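You operate a simulated robot arm through the tools that you are given. There is no shell and no other tool. Be economical: measure what you need, move in short steps, check, and stop when the job is done.

The job below is to be done with a simulated two-armed robot. You get a single attempt, and the scene is never put back.

## Task
Move the short purple channel to the yellow tray, switch on the seam machine, run its plate HOME.
Fine: unload first; the guard stays shut; the channels on the bench stay.
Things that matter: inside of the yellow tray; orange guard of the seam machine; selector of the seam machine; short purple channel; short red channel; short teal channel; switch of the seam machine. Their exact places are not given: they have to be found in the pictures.

Only the result counts: the job must be done as asked and must still hold three seconds after the hand-in. Knocking over, shifting, dropping, spilling or breaking anything else fails it.

## Robot
Two 7-joint arms with two-finger parallel grippers on one trunk, on a base that drives. Base frame: it is fixed to the floor where the robot stands at the start and does not move with it; the origin is under the middle of the robot, x ahead of it, y to its left, z up; the surface under the hand at the start is at about z = 900. Readings come in mm, degrees, newtons and seconds.
The left shoulder is at the start at [50, 165, 1130], the right one opposite. With the tool pointing down near the work surface each hand reaches from about 240 to 700 mm from the robot's upright axis, wherever it stands, measured 20 degrees to its own side. Places, roughly: inside of the yellow tray [500, 100, 900]; orange guard of the seam machine [400, -1600, 1100]; selector of the seam machine [300, -1800, 1000]; short purple channel, short red channel, short tea [500, -1500, 1000]; switch of the seam machine [300, -1500, 1000]. Payload 3.91 kg a hand.
The TCP of each hand is the grasp point between the finger pads, 30 mm short of the fingertips. In the tool frame z runs along the fingers and y along their closing line. Largest opening 110 mm; finger width 20, thickness 10; the body of the gripper, 48 by 112 mm, starts 55 mm behind the TCP.
Orientation is that of the tool frame in the base frame, as [roll, pitch, yaw] about the fixed x, y, z axes, in that order (R = Rz(yaw) Ry(pitch) Rx(roll)). With the fingers straight down and closing along the base's y, the tool's x points along the base's -x, its y along +y and its z along -z.

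## Interface
- The arms move only by the tool step_arm. It takes "left_deltas", "right_deltas" or both (then of equal length, played together; a hand with none holds still); each is a list of rows, each a list of 3 entries, a list of its own where there are three numbers: the shift along the tool's x, y, z in mm, then the turn, a rotation vector about the tool's x, y, z in degrees, then the opening, from 0 (shut) to 1 (fully open). In form: [[[tx, ty, tz], [rx, ry, rz], claw], ...]. A call has 1 to 12 rows; each row is the pose to reach, as a shift and turn from the pose commanded when the call began, along the tool's axes at that moment. Each row takes 0.2 s and may step no farther than 50 mm and 8.6 degrees from the row before; otherwise, or with a gripper value out of range, the whole call is refused. A pose out of reach is approached as far as the arm can. The call stops where the force on the tool passes 40 N (or 10 N more than at its start, if that is more) or the arm is blocked; 0.2 s more then pass. The fingers move at their own pace (about 45 mm/s each) and stop on an object; they squeeze with about 33 N. The grip force told is the motor's: it shows also when the fingers shut on nothing. Time passes only in rows, and 0.2 s behind the last, so rows that repeat a pose let the fingers close. It gives the time, the measured TCP pose, the force on the tool (base axes), the opening and the grip force at its end, in the units of the frame above (readings bear some noise), with the torque about the TCP (base axes, N m) and any sound that the robot's microphone picked up.
- Cameras (640 x 400 px; columns grow to the right, rows downward): "scene" is now at [118.7, 10.8, 1301.6]; the picture's right is [0.12, -0.99, 0.00], its down [-0.55, -0.07, -0.83] and it looks along [0.82, 0.10, -0.56] (base axes); focal length 258 px, centre (320, 200). "left" rides on the left gripper at [72, -17, -103] in its tool frame; the picture's right is [0.23, 0.97, 0.00], its down [-0.76, 0.18, -0.62] and it looks along [-0.61, 0.14, 0.78] (tool axes); focal length 222 px, centre (320, 200). "right" rides on the right gripper at [73, 17, -103] in its tool frame; the picture's right is [-0.23, 0.97, 0.00], its down [-0.76, -0.18, -0.62] and it looks along [-0.61, -0.14, 0.78] (tool axes); focal length 222 px, centre (320, 200).
- get_image(camera): a new picture of that camera. The clock stands still meanwhile.
- raise_lower(by): slides the trunk up (or, below 0, down) by that many mm; the arms and the scene camera ride with it, the base frame stays. It gives what a move gives, with no picture.
- drive_base(legs): drives the robot by 1 to 6 legs, each [ahead, left, turn to the left] in mm, mm and degrees, along the robot's own axes; the way and the turn of a leg run together, so that a leg with both is an arc; at most 1500 mm and 180 degrees a leg. The arms and the cameras ride along, it lands a little off, and it stops where it bumps. It gives what a move gives.
- turn_head(pan, tilt): turns the head with the scene camera to pan (to the left, within 80 degrees either way) and tilt (down, from -29 to 69), counted from straight ahead of the robot. It gives what a move gives.
- probe_pixels(camera, pixels): for up to 12 pixels [column, row] of the newest picture of that camera ("zoom" is the newest enlarged one), the place [x, y, z] in the base frame of the surface seen there, good to about 2 mm. The clock stands still meanwhile.
- zoom(camera, box): a new picture of the part [left, top, right, bottom] of that camera's present view, enlarged. The clock stands still meanwhile.
- close_job(): hands the job in; it is judged then, once.

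Go step by step. Measure first, check grasps and placings, and put right what went wrong. The budget is 80 turns and 70 pictures, counting those below and the enlarged ones. Unless the task says otherwise, let go and move clear before handing in, and close with one line.

The tools are called after ">>>" as a command line: name --argument value ..., lists and objects as JSON in quotes. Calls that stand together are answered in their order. step_arm: Moves the arms, as the interface text tells. Its arguments: {"type":"object","properties":{"left_deltas":{"type":"array"},"right_deltas":{"type":"array"}},"required":[]} The other tools are called the same way: raise_lower (by) slides the trunk up or down; drive_base (legs) drives the base; turn_head (pan, tilt) turns the head that bears the scene camera; get_image (camera) takes a picture; probe_pixels (camera, pixels) gives the place of the surface under pixels of a picture; zoom (camera, box) takes an enlarged picture of a part of a camera's view; close_job () hands the job in.

At the start:

```text
t: 0.0
left_eef_pos: [486.7, 264.8, 1178.5]
left_tcp_rot: [180.0, 0.0, -179.9]
left_contact_force: [-0.7, -0.5, 0.5]
left_ft_torque: [-0.04, 0.0, 0.01]
left_width: 109.9
left_grip_force: 0.0
right_eef_pos: [473.6, -83.1, 1131.6]
right_tcp_rot: [-180.0, -0.1, 179.9]
right_contact_force: [-1.0, 0.4, -0.1]
right_ft_torque: [0.0, -0.03, 0.02]
right_width: 110.0
right_grip_force: 0.1
trunk travel left (down, up): [-350.0, 153.0]
robot x, y, heading: [0.4, -2.4, -0.0]
head pan, tilt: [7.0, 33.9]
```

scene: 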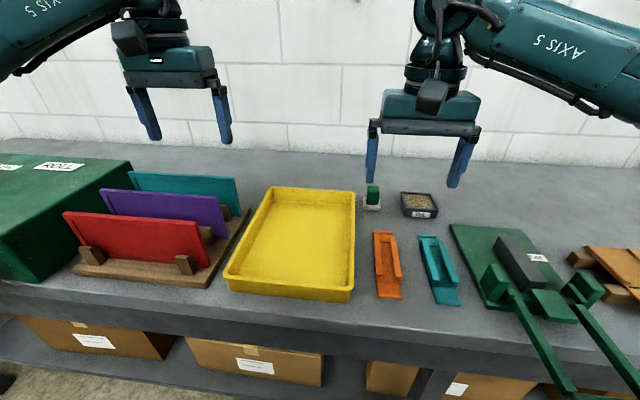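
right: 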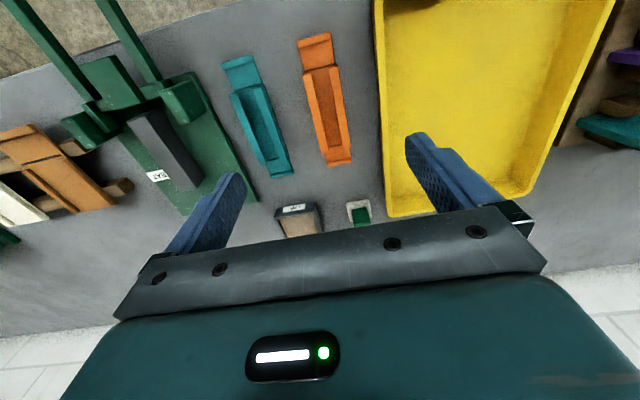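
left: 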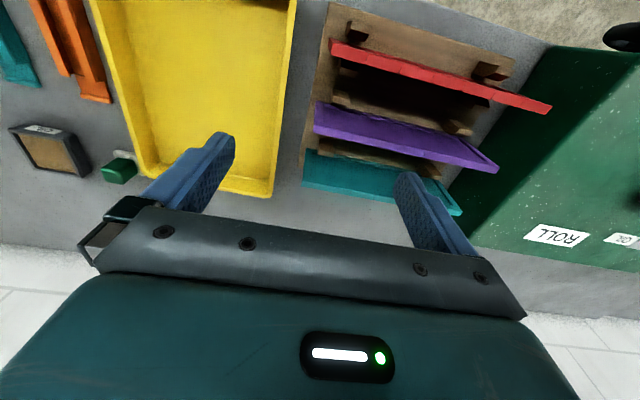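

The start pictures show the yellow tray at about (295,240) and bench items around it; the seam machine is far to the right. I'll turn the head right and look there first.

>>> turn_head --pan -65 --tilt 20

>>> probe_pixels --camera "scene" --pixels '[[300, 230], [240, 280], [340, 285], [275, 190], [350, 195], [388, 265], [437, 270], [520, 265], [610, 265]]'

>>> get_image --camera "scene"

```text
t: 1.4
left_eef_pos: [486.2, 265.9, 1177.1]
left_tcp_rot: [-180.0, 0.1, -179.8]
left_contact_force: [-0.1, 0.6, 0.7]
left_ft_torque: [-0.02, 0.01, -0.01]
left_width: 110.0
left_grip_force: 0.0
right_eef_pos: [472.8, -82.3, 1131.2]
right_tcp_rot: [180.0, -0.1, -180.0]
right_contact_force: [0.4, 0.3, -0.2]
right_ft_torque: [-0.04, -0.01, -0.01]
right_width: 110.0
right_grip_force: 0.0
trunk travel left (down, up): [-350.0, 153.0]
robot x, y, heading: [0.8, 4.8, 0.2]
head pan, tilt: [-65.0, 20.0]
```

```text
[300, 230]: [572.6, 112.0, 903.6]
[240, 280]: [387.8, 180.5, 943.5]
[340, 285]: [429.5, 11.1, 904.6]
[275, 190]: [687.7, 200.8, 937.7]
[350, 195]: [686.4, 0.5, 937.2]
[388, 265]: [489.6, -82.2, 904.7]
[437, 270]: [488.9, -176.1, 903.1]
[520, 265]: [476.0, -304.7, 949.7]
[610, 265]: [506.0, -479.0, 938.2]
```

```text
66 pictures are left
```

scene: 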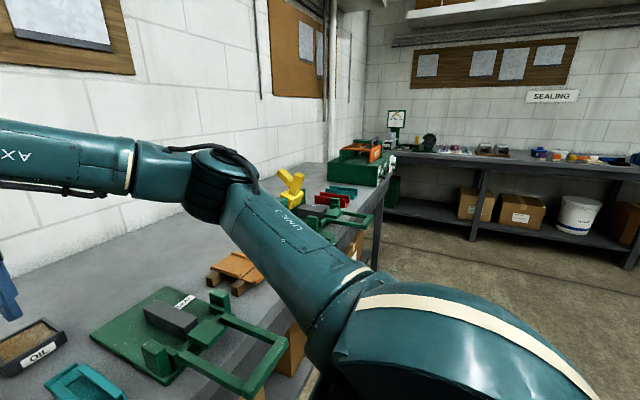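

The green machine with the orange guard is around (360,160) at the far end. I'll back off a little and drive right along the bench.

>>> probe_pixels --camera "scene" --pixels '[[360, 150], [355, 178], [385, 175], [398, 120], [435, 158], [340, 192], [292, 190], [480, 160], [275, 375], [370, 216]]'

>>> drive_base --legs '[[-250, 0, 0], [0, -1250, 0]]'

>>> turn_head --pan -20 --tilt 30

>>> get_image --camera "scene"

```text
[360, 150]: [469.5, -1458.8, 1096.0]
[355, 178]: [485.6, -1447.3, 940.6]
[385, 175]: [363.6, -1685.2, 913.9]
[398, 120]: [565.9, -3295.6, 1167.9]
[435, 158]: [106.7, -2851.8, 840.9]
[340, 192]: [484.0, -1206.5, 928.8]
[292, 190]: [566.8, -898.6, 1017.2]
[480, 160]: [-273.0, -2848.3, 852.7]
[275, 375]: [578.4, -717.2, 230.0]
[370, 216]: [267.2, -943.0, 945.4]
```

```text
t: 14.0
left_eef_pos: [248.9, -992.9, 1178.0]
left_tcp_rot: [180.0, 0.0, 179.5]
left_contact_force: [-0.7, -0.3, -1.3]
left_ft_torque: [-0.01, 0.0, -0.03]
left_width: 109.9
left_grip_force: 0.0
right_eef_pos: [232.4, -1340.2, 1131.7]
right_tcp_rot: [180.0, -0.1, 179.4]
right_contact_force: [0.1, 0.0, 0.7]
right_ft_torque: [0.02, -0.02, -0.02]
right_width: 110.1
right_grip_force: 0.1
trunk travel left (down, up): [-350.0, 153.0]
robot x, y, heading: [-240.7, -1253.0, -0.5]
head pan, tilt: [-65.0, 20.0]
```

```text
t: 15.1
left_eef_pos: [248.3, -992.9, 1177.9]
left_tcp_rot: [-180.0, 0.0, 179.5]
left_contact_force: [0.2, -0.3, 0.3]
left_ft_torque: [-0.02, -0.02, 0.0]
left_width: 110.2
left_grip_force: 0.1
right_eef_pos: [232.7, -1339.8, 1130.4]
right_tcp_rot: [-180.0, 0.0, 179.4]
right_contact_force: [0.4, 0.1, 0.2]
right_ft_torque: [0.03, -0.04, -0.01]
right_width: 110.1
right_grip_force: 0.0
trunk travel left (down, up): [-350.0, 153.0]
robot x, y, heading: [-238.3, -1249.9, -0.3]
head pan, tilt: [-20.0, 30.0]
```

```text
65 pictures are left
```

scene: 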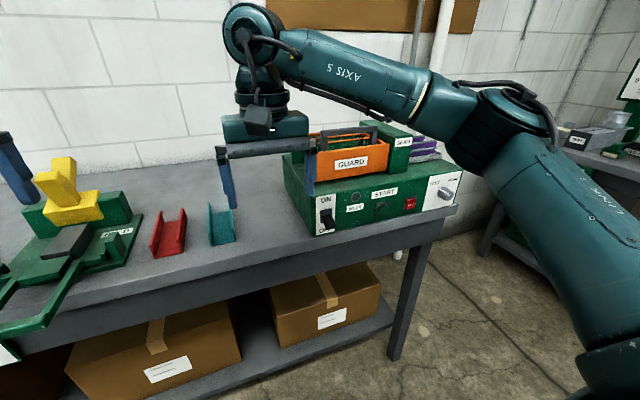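

The machine at (375,170) has guard, switch, START, selector, and purple on the right behind at (425,150). I'll go further right and look closely.

>>> drive_base --legs '[[0, -380, 0]]'

>>> turn_head --pan 0 --tilt 25

>>> get_image --camera "scene"

>>> zoom --camera "scene" --box '[200, 130, 440, 280]'

```text
t: 19.1
left_eef_pos: [244.8, -1379.4, 1177.5]
left_tcp_rot: [-180.0, 0.0, 179.5]
left_contact_force: [-0.5, -1.3, -0.6]
left_ft_torque: [0.01, -0.01, 0.0]
left_width: 110.1
left_grip_force: 0.0
right_eef_pos: [227.8, -1726.2, 1131.1]
right_tcp_rot: [-180.0, 0.0, 179.4]
right_contact_force: [-0.2, -1.2, 0.5]
right_ft_torque: [0.03, -0.03, 0.01]
right_width: 109.8
right_grip_force: 0.0
trunk travel left (down, up): [-350.0, 153.0]
robot x, y, heading: [-246.0, -1638.0, -0.4]
head pan, tilt: [-20.0, 30.0]
```

```text
t: 19.9
left_eef_pos: [246.0, -1379.1, 1177.5]
left_tcp_rot: [-179.9, 0.1, 179.5]
left_contact_force: [-0.2, -1.1, 0.5]
left_ft_torque: [0.01, -0.03, -0.02]
left_width: 109.8
left_grip_force: 0.1
right_eef_pos: [229.0, -1726.6, 1132.1]
right_tcp_rot: [-180.0, 0.0, 179.5]
right_contact_force: [0.1, -0.4, 0.1]
right_ft_torque: [-0.03, 0.03, -0.02]
right_width: 109.9
right_grip_force: 0.0
trunk travel left (down, up): [-350.0, 153.0]
robot x, y, heading: [-243.2, -1637.9, -0.4]
head pan, tilt: [0.0, 25.0]
```

```text
64 pictures are left
```

scene: 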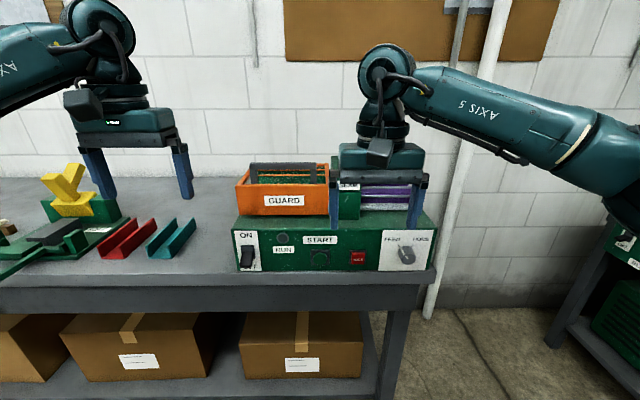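

```text
2.67 times, centred on (320, 205) of scene
```

zoom: 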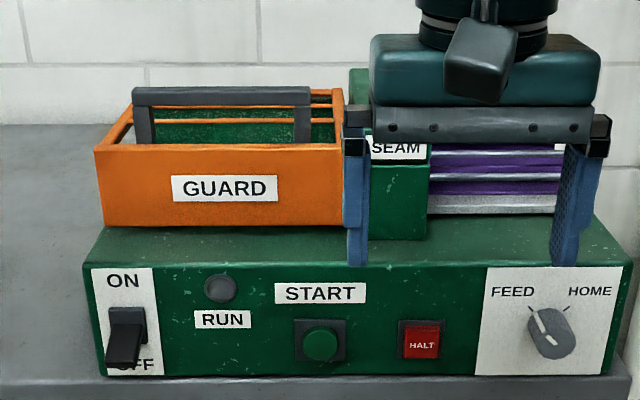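

Panel: ON/OFF rocker (240,255), START (320,258), HALT (358,258), selector at FEED (405,253). Purple channel lies right of the SEAM post, behind the right hand. I'll look through the right hand camera and probe.

>>> get_image --camera "right"

>>> probe_pixels --camera "zoom" --pixels '[[128, 325], [122, 355], [318, 345], [420, 340], [556, 345], [540, 318], [500, 165], [500, 188], [500, 205], [220, 215], [225, 95], [395, 225]]'

```text
62 pictures are left
```

right: 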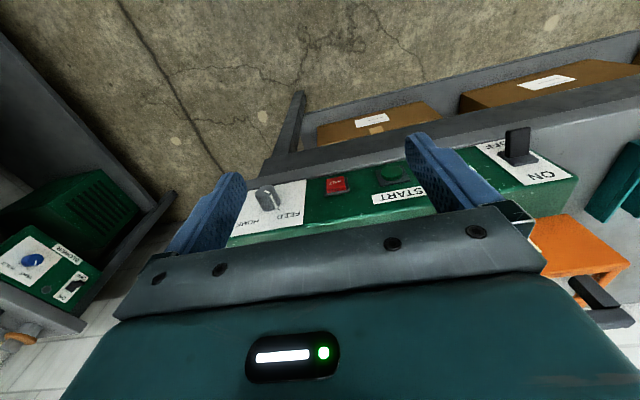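

```text
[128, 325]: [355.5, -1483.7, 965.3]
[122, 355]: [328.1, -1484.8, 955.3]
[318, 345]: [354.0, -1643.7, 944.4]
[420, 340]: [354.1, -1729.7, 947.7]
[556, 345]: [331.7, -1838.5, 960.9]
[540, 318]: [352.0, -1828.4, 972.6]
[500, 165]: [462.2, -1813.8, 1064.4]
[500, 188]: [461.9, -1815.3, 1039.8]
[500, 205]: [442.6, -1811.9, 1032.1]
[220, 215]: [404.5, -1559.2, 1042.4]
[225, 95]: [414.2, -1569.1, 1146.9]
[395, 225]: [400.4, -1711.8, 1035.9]
```

I need a top view of the plate. I'll raise the trunk and shift the right hand aside to the right.

>>> raise_lower --by 150

>>> step_arm --right_deltas '[[[-30, -40, 0], [0, 0, 0], 1], [[-60, -80, 0], [0, 0, 0], 1], [[-80, -120, 0], [0, 0, 0], 1], [[-80, -160, 0], [0, 0, 0], 1]]'

>>> turn_head --pan -5 --tilt 32

>>> get_image --camera "scene"

>>> get_image --camera "right"

```text
t: 21.7
left_eef_pos: [245.4, -1379.2, 1328.6]
left_tcp_rot: [-179.9, 0.1, 179.4]
left_contact_force: [-0.3, 0.1, -0.2]
left_ft_torque: [0.02, 0.01, -0.01]
left_width: 109.9
left_grip_force: 0.0
right_eef_pos: [229.4, -1725.9, 1281.0]
right_tcp_rot: [-180.0, 0.0, 179.3]
right_contact_force: [0.5, 0.2, -0.6]
right_ft_torque: [-0.01, -0.03, -0.02]
right_width: 110.0
right_grip_force: 0.0
trunk travel left (down, up): [-500.0, 3.0]
robot x, y, heading: [-244.1, -1636.6, -0.3]
head pan, tilt: [0.0, 25.0]
```

```text
t: 22.7
left_eef_pos: [243.8, -1380.4, 1328.8]
left_tcp_rot: [180.0, 0.1, 179.6]
left_contact_force: [0.5, -0.8, -0.4]
left_ft_torque: [0.01, -0.02, 0.02]
left_width: 109.9
left_grip_force: 0.0
right_eef_pos: [305.9, -1890.8, 1281.1]
right_tcp_rot: [179.9, -0.1, 179.3]
right_contact_force: [-0.3, 0.4, -0.3]
right_ft_torque: [0.01, 0.01, 0.02]
right_width: 109.9
right_grip_force: 0.1
trunk travel left (down, up): [-500.0, 3.0]
robot x, y, heading: [-243.4, -1639.9, -0.5]
head pan, tilt: [0.0, 25.0]
```

```text
t: 23.4
left_eef_pos: [245.4, -1380.2, 1327.6]
left_tcp_rot: [-180.0, 0.0, 179.5]
left_contact_force: [0.7, 0.4, 0.0]
left_ft_torque: [-0.01, 0.0, -0.01]
left_width: 110.2
left_grip_force: 0.0
right_eef_pos: [306.8, -1888.7, 1279.1]
right_tcp_rot: [180.0, 0.0, 179.4]
right_contact_force: [0.2, 0.2, 0.7]
right_ft_torque: [0.01, 0.0, 0.03]
right_width: 110.3
right_grip_force: 0.1
trunk travel left (down, up): [-500.0, 3.0]
robot x, y, heading: [-244.4, -1636.5, -0.6]
head pan, tilt: [-5.0, 32.0]
```

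```text
61 pictures are left
```

scene: 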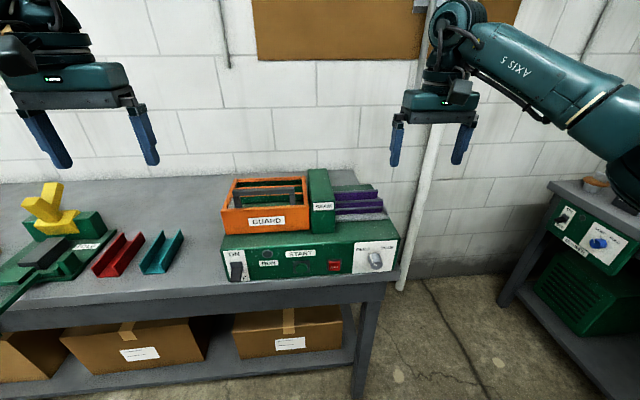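

```text
60 pictures are left
```

right: 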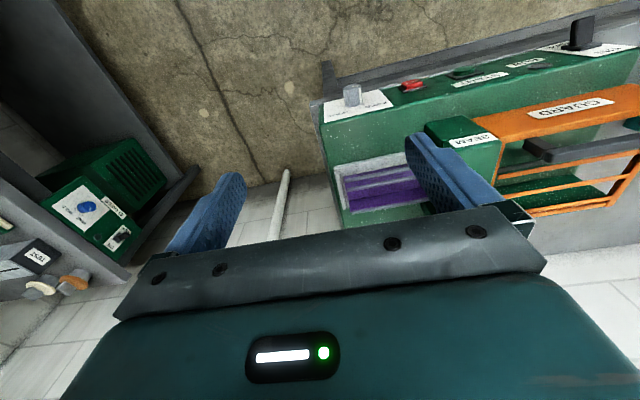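

>>> zoom --camera "scene" --box '[290, 160, 410, 235]'

>>> zoom --camera "right" --box '[310, 120, 470, 220]'

```text
5.33 times, centred on (350, 198) of scene
```

zoom: 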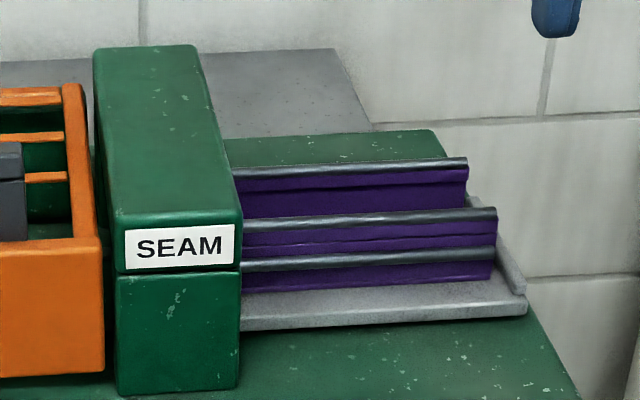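

```text
4.00 times, centred on (390, 170) of right
```

zoom: 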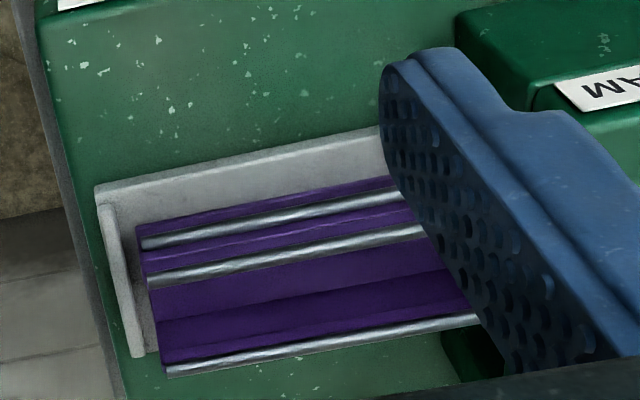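

>>> probe_pixels --camera "zoom" --pixels '[[150, 243], [150, 232], [155, 278], [170, 300], [180, 345], [170, 370], [320, 218], [320, 250], [320, 315], [200, 195], [122, 250], [60, 150]]'

>>> zoom --camera "scene" --box '[290, 160, 410, 235]'

>>> probe_pixels --camera "zoom" --pixels '[[250, 266], [490, 253], [490, 272], [490, 218], [480, 235], [460, 163], [460, 190], [250, 225], [250, 173], [250, 310], [250, 285], [515, 270]]'

```text
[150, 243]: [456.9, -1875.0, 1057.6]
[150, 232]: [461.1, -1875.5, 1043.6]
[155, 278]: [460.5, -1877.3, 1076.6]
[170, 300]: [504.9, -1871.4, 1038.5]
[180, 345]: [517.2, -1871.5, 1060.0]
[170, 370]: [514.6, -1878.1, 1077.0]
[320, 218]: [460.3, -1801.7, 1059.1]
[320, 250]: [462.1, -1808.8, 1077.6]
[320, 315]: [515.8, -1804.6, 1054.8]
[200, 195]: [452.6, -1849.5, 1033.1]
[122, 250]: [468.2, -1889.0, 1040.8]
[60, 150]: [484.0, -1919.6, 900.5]
```

```text
5.33 times, centred on (350, 198) of scene
```

zoom: 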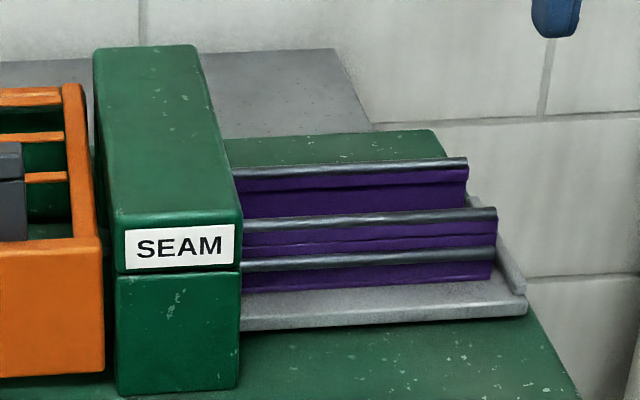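

```text
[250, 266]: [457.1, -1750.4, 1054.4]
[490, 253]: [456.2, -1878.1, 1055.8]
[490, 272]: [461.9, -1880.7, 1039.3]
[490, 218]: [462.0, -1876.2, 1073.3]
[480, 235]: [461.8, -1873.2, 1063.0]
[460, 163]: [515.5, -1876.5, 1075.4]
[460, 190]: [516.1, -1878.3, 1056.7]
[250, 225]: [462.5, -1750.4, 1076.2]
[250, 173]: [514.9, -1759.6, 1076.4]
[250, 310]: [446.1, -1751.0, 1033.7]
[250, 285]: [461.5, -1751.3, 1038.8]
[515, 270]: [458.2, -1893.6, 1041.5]
```

The purple channel spans x 457–520, z 1035–1078, with its right end at y −1878; its left end disappears by the SEAM post. I'll check the red/teal dimensions and post underside from the zoom.

>>> zoom --camera "scene" --box '[80, 200, 240, 300]'

>>> step_arm --right_deltas '[[[0, -40, 20], [0, 0, 0], 1], [[0, -80, 40], [8, 0, 0], 1], [[0, -120, 70], [16, 0, 0], 1], [[0, -150, 100], [24, 0, 0], 1], [[0, -150, 120], [32, 0, 0], 1]]'

>>> get_image --camera "right"

```text
4.00 times, centred on (160, 250) of scene
```

zoom: 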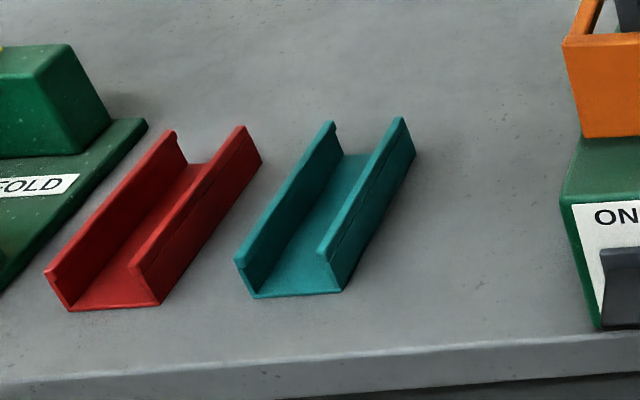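

```text
t: 24.6
left_eef_pos: [246.2, -1378.5, 1327.6]
left_tcp_rot: [-179.9, 0.0, 179.5]
left_contact_force: [-0.2, -0.2, 0.1]
left_ft_torque: [0.0, 0.0, 0.0]
left_width: 109.8
left_grip_force: 0.1
right_eef_pos: [307.0, -2037.2, 1161.8]
right_tcp_rot: [-147.9, 0.0, 179.5]
right_contact_force: [-0.3, 0.3, 0.1]
right_ft_torque: [0.0, -0.01, -0.02]
right_width: 109.8
right_grip_force: 0.0
trunk travel left (down, up): [-500.0, 3.0]
robot x, y, heading: [-243.0, -1635.5, -0.6]
head pan, tilt: [-5.0, 32.0]
```

```text
55 pictures are left
```

right: 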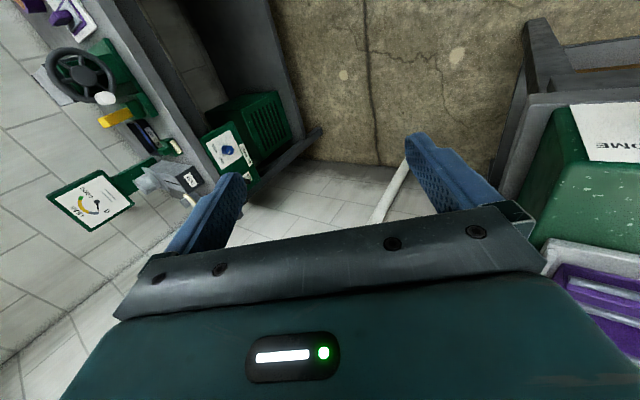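

That tilted the wrong way. I'll tilt the hand the other way to look under the post from the right, and size up teal/red.

>>> probe_pixels --camera "zoom" --pixels '[[238, 258], [330, 126], [320, 250], [400, 122], [298, 295], [345, 285], [290, 250], [240, 130], [135, 268], [50, 268], [168, 135], [15, 260]]'

>>> step_arm --right_deltas '[[[0, 0, 0], [-8, 0, 0], 1], [[0, 0, 0], [-16, 0, 0], 1], [[0, 0, 0], [-24, 0, 0], 1], [[0, 0, 0], [-32, 0, 0], 1], [[0, 0, 0], [-40, 0, 0], 1], [[0, 0, 0], [-48, 0, 0], 1], [[0, 0, 0], [-56, 0, 0], 1], [[0, 0, 0], [-64, 0, 0], 1], [[0, 0, 0], [-72, 0, 0], 1], [[0, 0, 0], [-80, 0, 0], 1]]'

>>> get_image --camera "right"

```text
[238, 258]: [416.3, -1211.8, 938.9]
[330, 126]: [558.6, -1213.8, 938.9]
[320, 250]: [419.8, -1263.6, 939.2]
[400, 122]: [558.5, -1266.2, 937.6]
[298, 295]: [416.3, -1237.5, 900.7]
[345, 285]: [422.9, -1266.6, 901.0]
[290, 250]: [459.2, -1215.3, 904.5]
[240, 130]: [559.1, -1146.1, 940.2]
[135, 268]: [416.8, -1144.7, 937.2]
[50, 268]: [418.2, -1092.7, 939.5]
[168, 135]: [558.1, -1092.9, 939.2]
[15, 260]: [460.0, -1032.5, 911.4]
```

```text
t: 26.8
left_eef_pos: [244.7, -1379.9, 1328.2]
left_tcp_rot: [-179.9, 0.0, 179.5]
left_contact_force: [-0.9, -0.2, -0.1]
left_ft_torque: [0.02, 0.01, -0.04]
left_width: 109.9
left_grip_force: 0.1
right_eef_pos: [289.7, -2023.6, 1165.4]
right_tcp_rot: [131.8, -0.1, 179.2]
right_contact_force: [-0.5, -0.1, 0.1]
right_ft_torque: [-0.01, 0.0, 0.02]
right_width: 110.0
right_grip_force: 0.0
right hand out of reach, approached as far as the arm can: row 8, 9, 10
trunk travel left (down, up): [-500.0, 3.0]
robot x, y, heading: [-244.0, -1640.5, -0.5]
head pan, tilt: [-5.0, 32.0]
```

```text
54 pictures are left
```

right: 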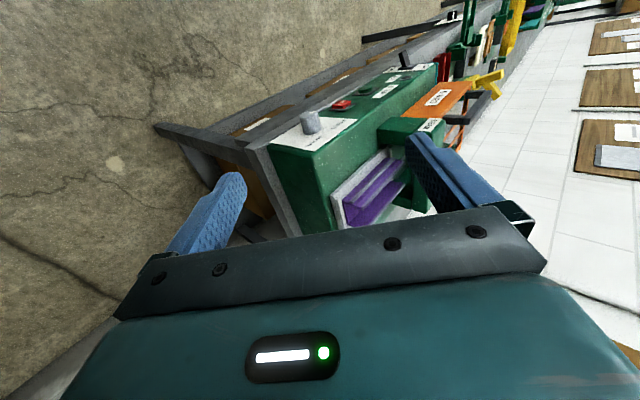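

>>> zoom --camera "right" --box '[320, 110, 480, 210]'

>>> probe_pixels --camera "zoom" --pixels '[[255, 120], [300, 130], [330, 170], [200, 270], [260, 200], [305, 180], [340, 200]]'

```text
4.00 times, centred on (400, 160) of right
```

zoom: 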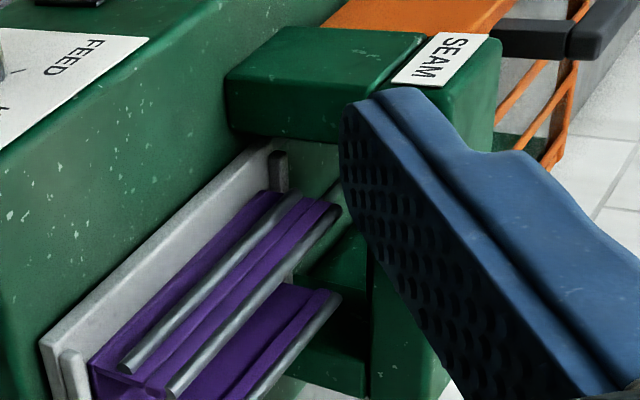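

```text
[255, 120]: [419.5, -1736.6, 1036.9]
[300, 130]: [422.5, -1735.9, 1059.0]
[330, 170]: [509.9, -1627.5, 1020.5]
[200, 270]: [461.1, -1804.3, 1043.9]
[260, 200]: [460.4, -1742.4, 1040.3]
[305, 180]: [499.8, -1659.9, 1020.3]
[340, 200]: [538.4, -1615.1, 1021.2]
```

The channel lies wholly right of the SEAM arch, on a lipped plate, so it can be lifted straight up. I'll straighten the hand to vertical and turn it so the fingers close along x, then drive forward.

>>> step_arm --right_deltas '[[[0, 0, -30], [8, 0, 0], 1], [[0, 0, -60], [16, 0, 0], 1], [[0, 0, -90], [24, 0, 0], 1], [[0, 0, -90], [32, 0, 0], 1], [[0, 0, -90], [40, 0, 0], 1], [[0, 0, -90], [48, 0, 0], 1]]'

>>> drive_base --legs '[[190, 0, 0.5]]'

>>> step_arm --right_deltas '[[[0, 0, 0], [0, 0, -8], 1], [[0, 0, 0], [0, 0, -16], 1], [[0, 0, 0], [0, 0, -24], 1], [[0, 0, 0], [0, 0, -32], 1], [[0, 0, 0], [0, 0, -40], 1], [[0, 0, 0], [0, 0, -48], 1], [[0, 0, 0], [0, 0, -56], 1], [[0, 0, 0], [0, 0, -64], 1], [[0, 0, 0], [0, 0, -72], 1], [[0, 0, 0], [0, 0, -80], 1], [[0, 0, 0], [0, 0, -88], 1], [[0, 0, 0], [0, 0, -90], 1]]'

```text
t: 28.1
left_eef_pos: [245.1, -1380.0, 1328.1]
left_tcp_rot: [180.0, 0.0, 179.5]
left_contact_force: [1.5, -0.6, -0.1]
left_ft_torque: [0.0, -0.02, 0.02]
left_width: 110.0
left_grip_force: 0.0
right_eef_pos: [283.1, -2088.4, 1226.5]
right_tcp_rot: [176.1, 0.2, 179.2]
right_contact_force: [0.5, 0.6, 0.7]
right_ft_torque: [0.0, -0.02, 0.03]
right_width: 109.8
right_grip_force: 0.1
right hand out of reach, approached as far as the arm can: row 1, 2, 3, 4, 5, 6
trunk travel left (down, up): [-500.0, 3.0]
robot x, y, heading: [-241.8, -1638.2, -0.6]
head pan, tilt: [-5.0, 32.0]
```

```text
t: 29.7
left_eef_pos: [434.9, -1374.5, 1328.3]
left_tcp_rot: [179.9, 0.0, -179.8]
left_contact_force: [0.2, -0.5, -0.6]
left_ft_torque: [0.01, 0.02, 0.01]
left_width: 109.9
left_grip_force: 0.1
right_eef_pos: [480.7, -2082.2, 1225.4]
right_tcp_rot: [176.0, -0.1, 179.9]
right_contact_force: [-0.3, -0.7, -1.3]
right_ft_torque: [-0.02, 0.01, 0.04]
right_width: 110.0
right_grip_force: 0.1
trunk travel left (down, up): [-500.0, 3.0]
robot x, y, heading: [-50.4, -1636.8, 0.0]
head pan, tilt: [-5.0, 32.0]
```

```text
t: 32.3
left_eef_pos: [431.8, -1375.0, 1329.0]
left_tcp_rot: [-179.9, 0.0, -179.8]
left_contact_force: [0.7, 0.3, 0.5]
left_ft_torque: [0.03, -0.01, 0.05]
left_width: 109.9
left_grip_force: 0.1
right_eef_pos: [206.0, -1814.5, 1258.3]
right_tcp_rot: [-179.8, 4.0, -90.6]
right_contact_force: [-0.4, 0.5, 0.2]
right_ft_torque: [0.03, -0.01, 0.02]
right_width: 110.0
right_grip_force: 0.0
right hand out of reach, approached as far as the arm can: row 1, 2, 3, 4, 5, 6, 7, 8, 9, 10, 11, 12
trunk travel left (down, up): [-500.0, 3.0]
robot x, y, heading: [-52.8, -1638.4, 0.0]
head pan, tilt: [-5.0, 32.0]
```

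The last turn left the arm at [206,−1814,1258], flagged out of reach. I'll test with a null step what the commanded pose is.

>>> step_arm --right_deltas '[[[0, 0, 0], [0, 0, 0], 1]]'

>>> get_image --camera "scene"

```text
t: 32.7
left_eef_pos: [433.5, -1374.2, 1328.3]
left_tcp_rot: [180.0, 0.0, -179.7]
left_contact_force: [0.6, 0.4, -0.3]
left_ft_torque: [0.02, 0.02, 0.0]
left_width: 110.1
left_grip_force: 0.1
right_eef_pos: [206.6, -1813.5, 1258.7]
right_tcp_rot: [-179.9, 4.0, -90.8]
right_contact_force: [1.2, -0.2, -0.3]
right_ft_torque: [0.02, 0.0, 0.0]
right_width: 110.1
right_grip_force: 0.1
trunk travel left (down, up): [-500.0, 3.0]
robot x, y, heading: [-54.1, -1638.9, 0.2]
head pan, tilt: [-5.0, 32.0]
```

```text
52 pictures are left
```

scene: 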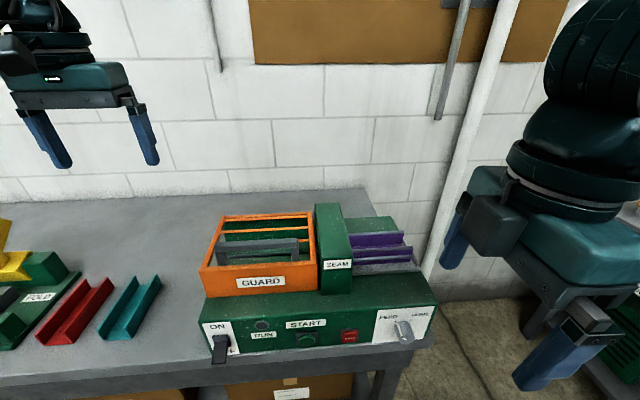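

Commanded pose equals the actual one. I'll move forward along base +x (tool −y) over the channel and level out.

>>> step_arm --right_deltas '[[[0, -45, 0], [0, 4, 0], 1], [[0, -90, 0], [0, 4, 0], 1], [[0, -135, 0], [0, 4, 0], 1], [[0, -180, 0], [0, 4, 0], 1], [[0, -225, 0], [0, 4, 0], 1], [[0, -260, 0], [0, 4, 0], 1], [[0, -283, 0], [0, 4, 0], 1]]'

>>> get_image --camera "right"

```text
t: 34.3
left_eef_pos: [433.3, -1374.8, 1327.8]
left_tcp_rot: [-180.0, 0.0, -179.8]
left_contact_force: [-0.5, -0.5, 0.7]
left_ft_torque: [0.0, 0.0, -0.01]
left_width: 110.1
left_grip_force: 0.1
right_eef_pos: [265.9, -1726.8, 1245.2]
right_tcp_rot: [-179.9, 0.0, -90.1]
right_contact_force: [0.1, -0.4, 0.1]
right_ft_torque: [-0.01, 0.02, 0.0]
right_width: 109.8
right_grip_force: 0.1
right hand out of reach, approached as far as the arm can: row 1, 2, 3, 4, 5, 6, 7
trunk travel left (down, up): [-500.0, 3.0]
robot x, y, heading: [-52.6, -1636.6, 0.5]
head pan, tilt: [-5.0, 32.0]
```

```text
51 pictures are left
```

right: 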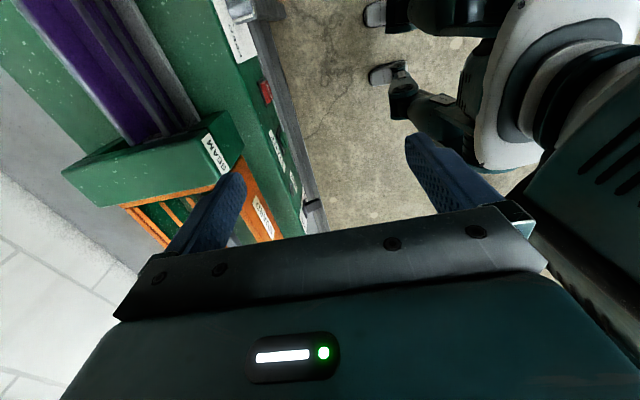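

Yaw −90 seems to strain the wrist (only reached [266,−1727]). I'll turn the hand 180° the other way, to yaw +90.

>>> step_arm --right_deltas '[[[0, 0, 0], [0, 0, 8], 1], [[0, 0, 0], [0, 0, 16], 1], [[0, 0, 0], [0, 0, 24], 1], [[0, 0, 0], [0, 0, 32], 1], [[0, 0, 0], [0, 0, 40], 1], [[0, 0, 0], [0, 0, 48], 1], [[0, 0, 0], [0, 0, 56], 1], [[0, 0, 0], [0, 0, 64], 1], [[0, 0, 0], [0, 0, 72], 1], [[0, 0, 0], [0, 0, 80], 1], [[0, 0, 0], [0, 0, 88], 1], [[0, 0, 0], [0, 0, 90], 1]]'

>>> step_arm --right_deltas '[[[0, 0, 0], [0, 0, 8], 1], [[0, 0, 0], [0, 0, 16], 1], [[0, 0, 0], [0, 0, 24], 1], [[0, 0, 0], [0, 0, 32], 1], [[0, 0, 0], [0, 0, 40], 1], [[0, 0, 0], [0, 0, 48], 1], [[0, 0, 0], [0, 0, 56], 1], [[0, 0, 0], [0, 0, 64], 1], [[0, 0, 0], [0, 0, 72], 1], [[0, 0, 0], [0, 0, 80], 1], [[0, 0, 0], [0, 0, 88], 1], [[0, 0, 0], [0, 0, 90], 1]]'

```text
t: 36.9
left_eef_pos: [433.3, -1374.2, 1328.2]
left_tcp_rot: [180.0, 0.0, -179.8]
left_contact_force: [0.1, 0.0, -0.6]
left_ft_torque: [-0.01, 0.03, 0.02]
left_width: 109.8
left_grip_force: 0.2
right_eef_pos: [264.6, -1727.1, 1245.2]
right_tcp_rot: [180.0, 0.1, 179.8]
right_contact_force: [-0.9, -0.5, 0.1]
right_ft_torque: [0.02, -0.02, 0.01]
right_width: 110.1
right_grip_force: 0.0
trunk travel left (down, up): [-500.0, 3.0]
robot x, y, heading: [-51.7, -1639.6, -0.1]
head pan, tilt: [-5.0, 32.0]
```

```text
t: 39.5
left_eef_pos: [434.1, -1373.5, 1327.6]
left_tcp_rot: [180.0, 0.1, -179.8]
left_contact_force: [0.5, 0.3, -0.5]
left_ft_torque: [0.01, 0.02, 0.0]
left_width: 109.9
left_grip_force: 0.0
right_eef_pos: [263.9, -1728.7, 1243.3]
right_tcp_rot: [180.0, 0.0, 89.8]
right_contact_force: [0.3, -0.6, 0.5]
right_ft_torque: [0.02, 0.0, 0.02]
right_width: 110.0
right_grip_force: 0.0
trunk travel left (down, up): [-500.0, 3.0]
robot x, y, heading: [-52.0, -1639.0, 0.1]
head pan, tilt: [-5.0, 32.0]
```

Yaw +90 is reached without strain. Now tool x = +y, tool y = +x; I'll move over the channel.

>>> step_arm --right_deltas '[[[-20, 40, 0], [0, 0, 0], 1], [[-40, 80, 0], [0, 0, 0], 1], [[-60, 120, 0], [0, 0, 0], 1], [[-80, 160, 0], [0, 0, 0], 1], [[-82, 200, 20], [0, 0, 0], 1], [[-82, 225, 50], [0, 0, 0], 1]]'

>>> get_image --camera "right"

>>> get_image --camera "scene"

```text
t: 40.9
left_eef_pos: [433.8, -1373.3, 1327.4]
left_tcp_rot: [179.9, 0.0, -179.8]
left_contact_force: [-0.3, -0.4, -0.5]
left_ft_torque: [-0.02, 0.0, 0.0]
left_width: 110.1
left_grip_force: 0.0
right_eef_pos: [491.4, -1815.9, 1191.9]
right_tcp_rot: [-180.0, 0.0, 90.0]
right_contact_force: [-0.5, 1.2, -0.1]
right_ft_torque: [0.0, -0.01, 0.02]
right_width: 110.0
right_grip_force: 0.1
trunk travel left (down, up): [-500.0, 3.0]
robot x, y, heading: [-53.3, -1635.7, -0.1]
head pan, tilt: [-5.0, 32.0]
```

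```text
50 pictures are left
```

right: 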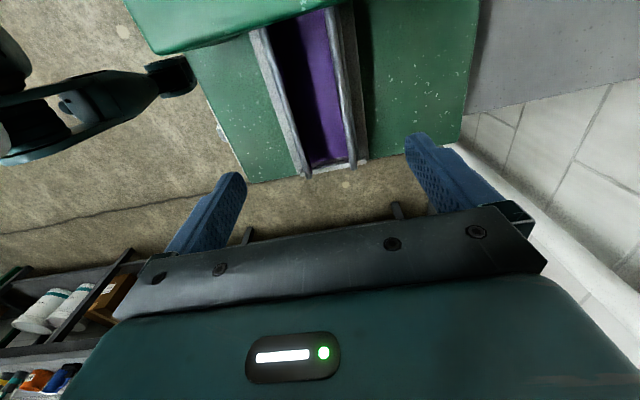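

```text
49 pictures are left
```

scene: 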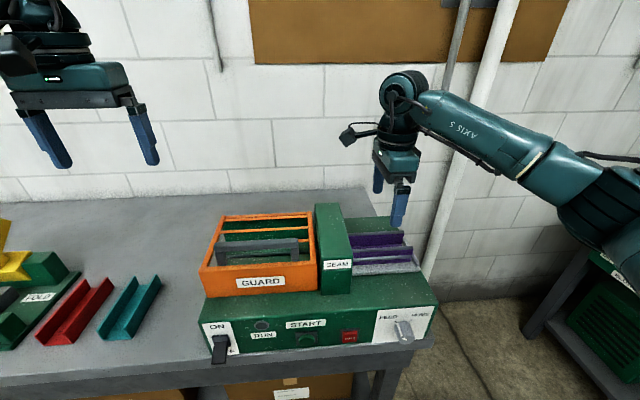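

>>> zoom --camera "right" --box '[180, 0, 420, 190]'

>>> probe_pixels --camera "right" --pixels '[[308, 172], [361, 155], [262, 40], [348, 30], [325, 150], [290, 60], [200, 30], [280, 110], [352, 90], [335, 166]]'

>>> probe_pixels --camera "scene" --pixels '[[328, 215], [345, 250], [335, 207]]'

```text
2.11 times, centred on (300, 95) of right
```

zoom: 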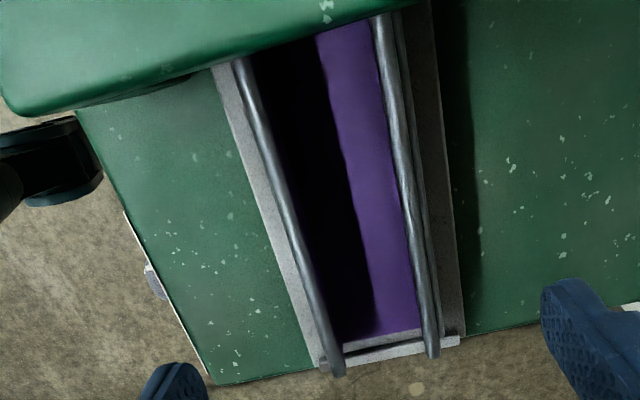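

```text
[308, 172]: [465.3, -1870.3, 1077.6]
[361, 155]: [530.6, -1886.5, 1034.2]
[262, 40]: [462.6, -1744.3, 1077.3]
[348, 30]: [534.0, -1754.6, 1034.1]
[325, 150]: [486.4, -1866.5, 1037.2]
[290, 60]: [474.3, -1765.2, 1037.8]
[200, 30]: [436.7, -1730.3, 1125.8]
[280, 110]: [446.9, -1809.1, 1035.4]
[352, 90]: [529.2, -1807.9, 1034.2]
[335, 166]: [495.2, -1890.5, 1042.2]
```

```text
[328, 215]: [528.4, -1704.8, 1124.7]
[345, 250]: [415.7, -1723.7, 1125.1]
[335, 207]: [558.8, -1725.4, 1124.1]
```

Post top is z 1125; channel centre ≈ [489.5, −1808]. I'll descend to TCP z≈1073 and close.

>>> step_arm --right_deltas '[[[3, -2, 40], [0, 0, 0], 1], [[5, -2, 80], [0, 0, 0], 1], [[5, -2, 105], [0, 0, 0], 1], [[5, -2, 119], [0, 0, 0], 1], [[5, -2, 119], [0, 0, 0], 0.75], [[5, -2, 119], [0, 0, 0], 0.4], [[5, -2, 119], [0, 0, 0], 0.4], [[5, -2, 119], [0, 0, 0], 0.4], [[5, -2, 119], [0, 0, 0], 0.4], [[5, -2, 119], [0, 0, 0], 0.4]]'

>>> get_image --camera "right"

```text
t: 43.1
left_eef_pos: [433.9, -1374.2, 1328.2]
left_tcp_rot: [-179.9, 0.0, -179.7]
left_contact_force: [0.4, 0.1, -0.3]
left_ft_torque: [0.02, -0.02, 0.01]
left_width: 110.0
left_grip_force: 0.1
right_eef_pos: [486.9, -1808.1, 1076.5]
right_tcp_rot: [179.8, 0.0, 89.9]
right_contact_force: [1.2, 0.0, -0.1]
right_ft_torque: [0.01, 0.01, 0.03]
right_width: 59.7
right_grip_force: 33.3
trunk travel left (down, up): [-500.0, 3.0]
robot x, y, heading: [-53.6, -1638.6, 0.2]
head pan, tilt: [-5.0, 32.0]
```

```text
47 pictures are left
```

right: 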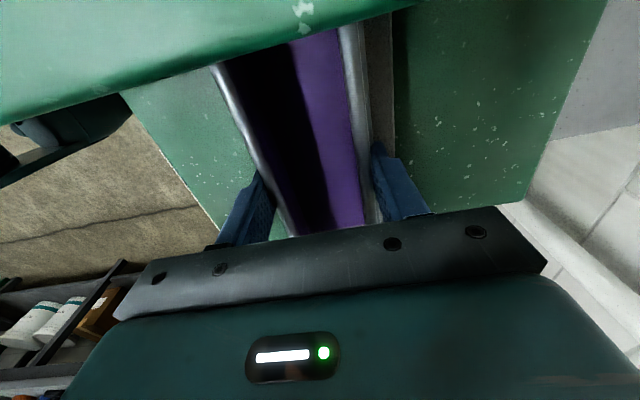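

Gripped at 59.7 mm with 33 N. I'll lift straight up slowly and keep the claw closed.

>>> step_arm --right_deltas '[[[0, 0, -10], [0, 0, 0], 0.3], [[0, 0, -30], [0, 0, 0], 0.3], [[0, 0, -60], [0, 0, 0], 0.3], [[0, 0, -95], [0, 0, 0], 0.3], [[0, 0, -130], [0, 0, 0], 0.3], [[0, 0, -165], [0, 0, 0], 0.3]]'

>>> get_image --camera "scene"

```text
t: 44.5
left_eef_pos: [434.0, -1373.5, 1328.5]
left_tcp_rot: [-179.9, 0.0, -179.8]
left_contact_force: [0.4, 0.6, -0.2]
left_ft_torque: [0.0, -0.02, -0.01]
left_width: 109.7
left_grip_force: 0.1
right_eef_pos: [488.6, -1807.1, 1240.1]
right_tcp_rot: [180.0, -0.1, 90.0]
right_contact_force: [-0.4, 1.0, -0.2]
right_ft_torque: [0.01, 0.03, 0.0]
right_width: 59.4
right_grip_force: 33.8
trunk travel left (down, up): [-500.0, 3.0]
robot x, y, heading: [-53.4, -1638.9, 0.2]
head pan, tilt: [-5.0, 32.0]
```

```text
46 pictures are left
```

scene: 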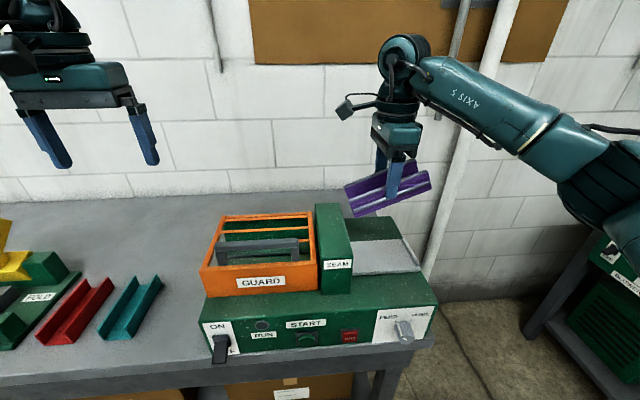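

>>> zoom --camera "scene" --box '[330, 130, 450, 230]'

>>> probe_pixels --camera "scene" --pixels '[[350, 190], [358, 208], [426, 183], [420, 170]]'

```text
4.00 times, centred on (390, 180) of scene
```

zoom: 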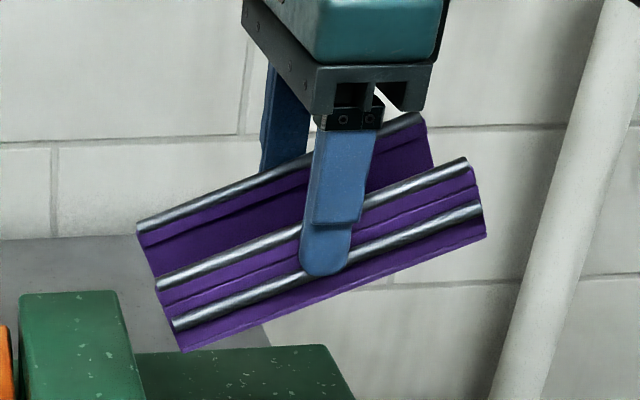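

```text
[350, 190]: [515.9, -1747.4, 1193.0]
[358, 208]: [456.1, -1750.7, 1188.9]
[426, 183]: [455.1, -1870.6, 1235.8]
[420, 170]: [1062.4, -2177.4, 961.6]
```

The channel pivoted about 21° in the grip (left end low) but is held firmly; it will level on the tray floor. I'll turn it to lie along x and drive to the tray, backing off first.

>>> step_arm --right_deltas '[[[0, 0, -20], [0, 0, -7.5], 0.3], [[0, 0, -40], [0, 0, -15], 0.3], [[0, 0, -50], [0, 0, -22.5], 0.3], [[0, 0, -50], [0, 0, -30], 0.3], [[0, 0, -50], [0, 0, -37.5], 0.3], [[0, 0, -50], [0, 0, -45], 0.3], [[0, 0, -50], [0, 0, -52.5], 0.3], [[0, 0, -50], [0, 0, -60], 0.3], [[0, 0, -50], [0, 0, -67.5], 0.3], [[0, 0, -50], [0, 0, -75], 0.3], [[0, 0, -50], [0, 0, -82.5], 0.3], [[0, 0, -50], [0, 0, -90], 0.3]]'

>>> drive_base --legs '[[-170, 0, 0], [0, 900, 0], [0, 880, 0]]'

>>> turn_head --pan 0 --tilt 35

>>> get_image --camera "scene"

```text
t: 47.1
left_eef_pos: [433.9, -1374.2, 1327.5]
left_tcp_rot: [-179.9, 0.0, -179.7]
left_contact_force: [0.0, 0.2, 0.1]
left_ft_torque: [-0.02, 0.01, -0.02]
left_width: 110.2
left_grip_force: 0.1
right_eef_pos: [487.2, -1805.2, 1290.6]
right_tcp_rot: [180.0, 0.0, -179.9]
right_contact_force: [-0.2, -0.6, -1.2]
right_ft_torque: [0.02, 0.0, 0.0]
right_width: 59.6
right_grip_force: 33.3
trunk travel left (down, up): [-500.0, 3.0]
robot x, y, heading: [-55.1, -1639.0, 0.4]
head pan, tilt: [-5.0, 32.0]
```

```text
t: 64.0
left_eef_pos: [234.4, 396.9, 1328.5]
left_tcp_rot: [-180.0, 0.0, -178.5]
left_contact_force: [-0.4, -1.1, 0.6]
left_ft_torque: [0.02, 0.01, -0.03]
left_width: 109.8
left_grip_force: 0.0
right_eef_pos: [297.3, -32.2, 1291.1]
right_tcp_rot: [180.0, 0.1, -178.9]
right_contact_force: [0.5, -0.1, -1.1]
right_ft_torque: [0.01, 0.01, -0.01]
right_width: 59.4
right_grip_force: 33.4
trunk travel left (down, up): [-500.0, 3.0]
robot x, y, heading: [-251.0, 123.6, 1.1]
head pan, tilt: [-5.0, 32.0]
```

```text
t: 64.7
left_eef_pos: [233.5, 398.0, 1327.9]
left_tcp_rot: [180.0, 0.0, -178.7]
left_contact_force: [0.3, -0.2, -0.1]
left_ft_torque: [0.03, 0.03, 0.03]
left_width: 110.0
left_grip_force: 0.0
right_eef_pos: [296.0, -32.3, 1289.3]
right_tcp_rot: [180.0, 0.1, -179.0]
right_contact_force: [0.0, -0.2, -0.5]
right_ft_torque: [-0.01, -0.01, 0.0]
right_width: 59.7
right_grip_force: 32.8
trunk travel left (down, up): [-500.0, 3.0]
robot x, y, heading: [-247.6, 123.0, 1.2]
head pan, tilt: [0.0, 35.0]
```

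```text
44 pictures are left
```

scene: 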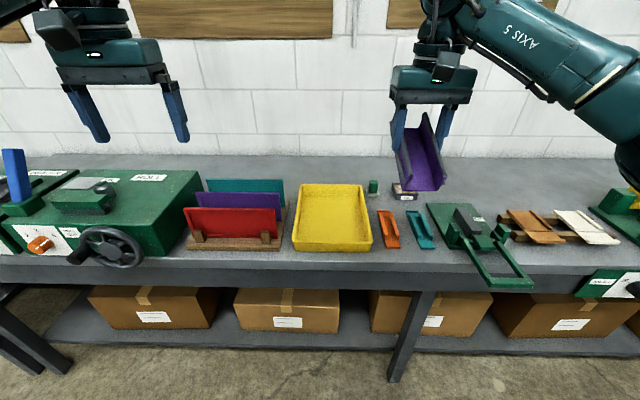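

The tray is at (332,215), path is clear. I'll drive forward, then shift the hand over the tray and lower to z≈1100.

>>> drive_base --legs '[[225, 0, -1.2]]'

>>> step_arm --right_deltas '[[[0, 40, 0], [0, 0, 0], 0.3], [[0, 80, 0], [0, 0, 0], 0.3], [[0, 120, 20], [0, 0, 0], 0.3], [[0, 125, 60], [0, 0, 0], 0.3], [[0, 125, 100], [0, 0, 0], 0.3], [[0, 125, 140], [0, 0, 0], 0.3], [[0, 125, 180], [0, 0, 0], 0.3]]'

>>> get_image --camera "scene"

>>> get_image --camera "right"

```text
t: 66.3
left_eef_pos: [460.7, 389.0, 1327.9]
left_tcp_rot: [-179.9, 0.0, 180.0]
left_contact_force: [0.2, 0.0, 0.1]
left_ft_torque: [0.03, 0.02, -0.02]
left_width: 109.9
left_grip_force: 0.1
right_eef_pos: [513.4, -43.6, 1291.0]
right_tcp_rot: [-179.9, 0.0, 179.8]
right_contact_force: [-0.1, -0.2, -1.5]
right_ft_torque: [0.03, 0.01, 0.0]
right_width: 59.4
right_grip_force: 32.9
trunk travel left (down, up): [-500.0, 3.0]
robot x, y, heading: [-23.2, 124.1, -0.2]
head pan, tilt: [0.0, 35.0]
```

```text
t: 67.9
left_eef_pos: [461.5, 389.1, 1329.2]
left_tcp_rot: [180.0, 0.0, -179.9]
left_contact_force: [-0.2, 0.3, 0.2]
left_ft_torque: [0.01, -0.01, -0.04]
left_width: 110.0
left_grip_force: 0.1
right_eef_pos: [515.7, 79.0, 1108.9]
right_tcp_rot: [180.0, 0.0, 179.9]
right_contact_force: [-1.1, 1.1, -0.5]
right_ft_torque: [0.0, -0.02, -0.03]
right_width: 59.6
right_grip_force: 32.4
trunk travel left (down, up): [-500.0, 3.0]
robot x, y, heading: [-24.3, 124.5, -0.1]
head pan, tilt: [0.0, 35.0]
```

```text
43 pictures are left
```

scene: 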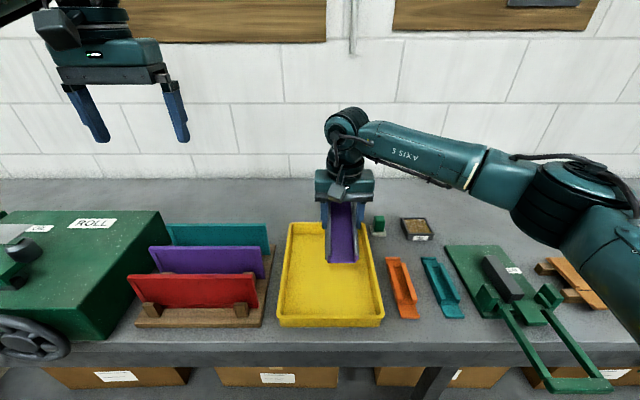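

```text
42 pictures are left
```

right: 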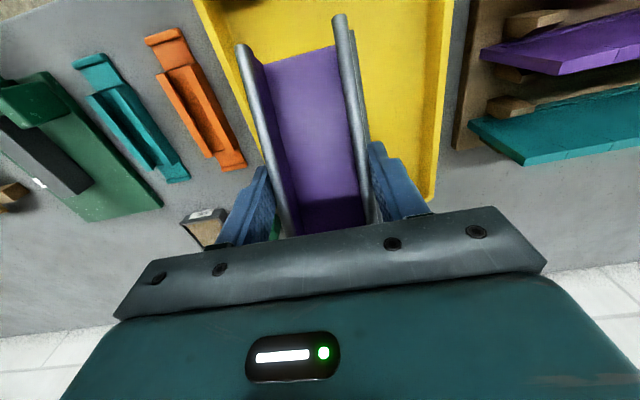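

Channel is over the tray. I'll shift to the middle (~[530,98]) and lower gently until the low end touches and it levels.

>>> step_arm --right_deltas '[[[-15, 19, 40], [0, 0, 0], 0.3], [[-15, 19, 80], [0, 0, 0], 0.3], [[-15, 19, 110], [0, 0, 0], 0.3], [[-15, 19, 130], [0, 0, 0], 0.3], [[-15, 19, 140], [0, 0, 0], 0.3], [[-15, 19, 148], [0, 0, 0], 0.3], [[-15, 19, 154], [0, 0, 0], 0.3], [[-15, 19, 159], [0, 0, 0], 0.3]]'

>>> zoom --camera "scene" --box '[260, 160, 420, 340]'

>>> get_image --camera "right"

```text
t: 69.7
left_eef_pos: [458.9, 388.9, 1327.7]
left_tcp_rot: [-180.0, 0.1, -180.0]
left_contact_force: [0.2, -0.7, 0.3]
left_ft_torque: [-0.03, 0.04, -0.01]
left_width: 110.0
left_grip_force: 0.1
right_eef_pos: [528.8, 101.3, 952.1]
right_tcp_rot: [180.0, 0.0, 179.8]
right_contact_force: [2.8, -0.5, 12.4]
right_ft_torque: [-0.07, 0.83, 0.07]
right_width: 59.4
right_grip_force: 32.8
trunk travel left (down, up): [-500.0, 3.0]
robot x, y, heading: [-26.4, 125.5, -0.2]
head pan, tilt: [0.0, 35.0]
```

```text
2.22 times, centred on (340, 250) of scene
```

zoom: 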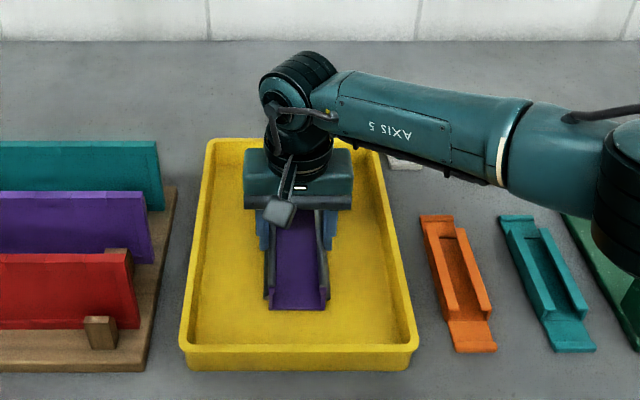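

```text
40 pictures are left
```

right: 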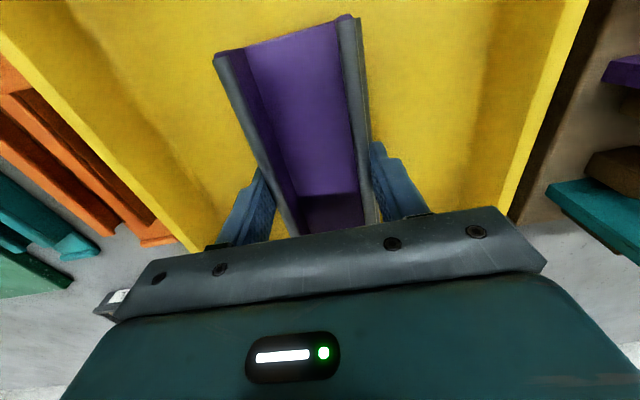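

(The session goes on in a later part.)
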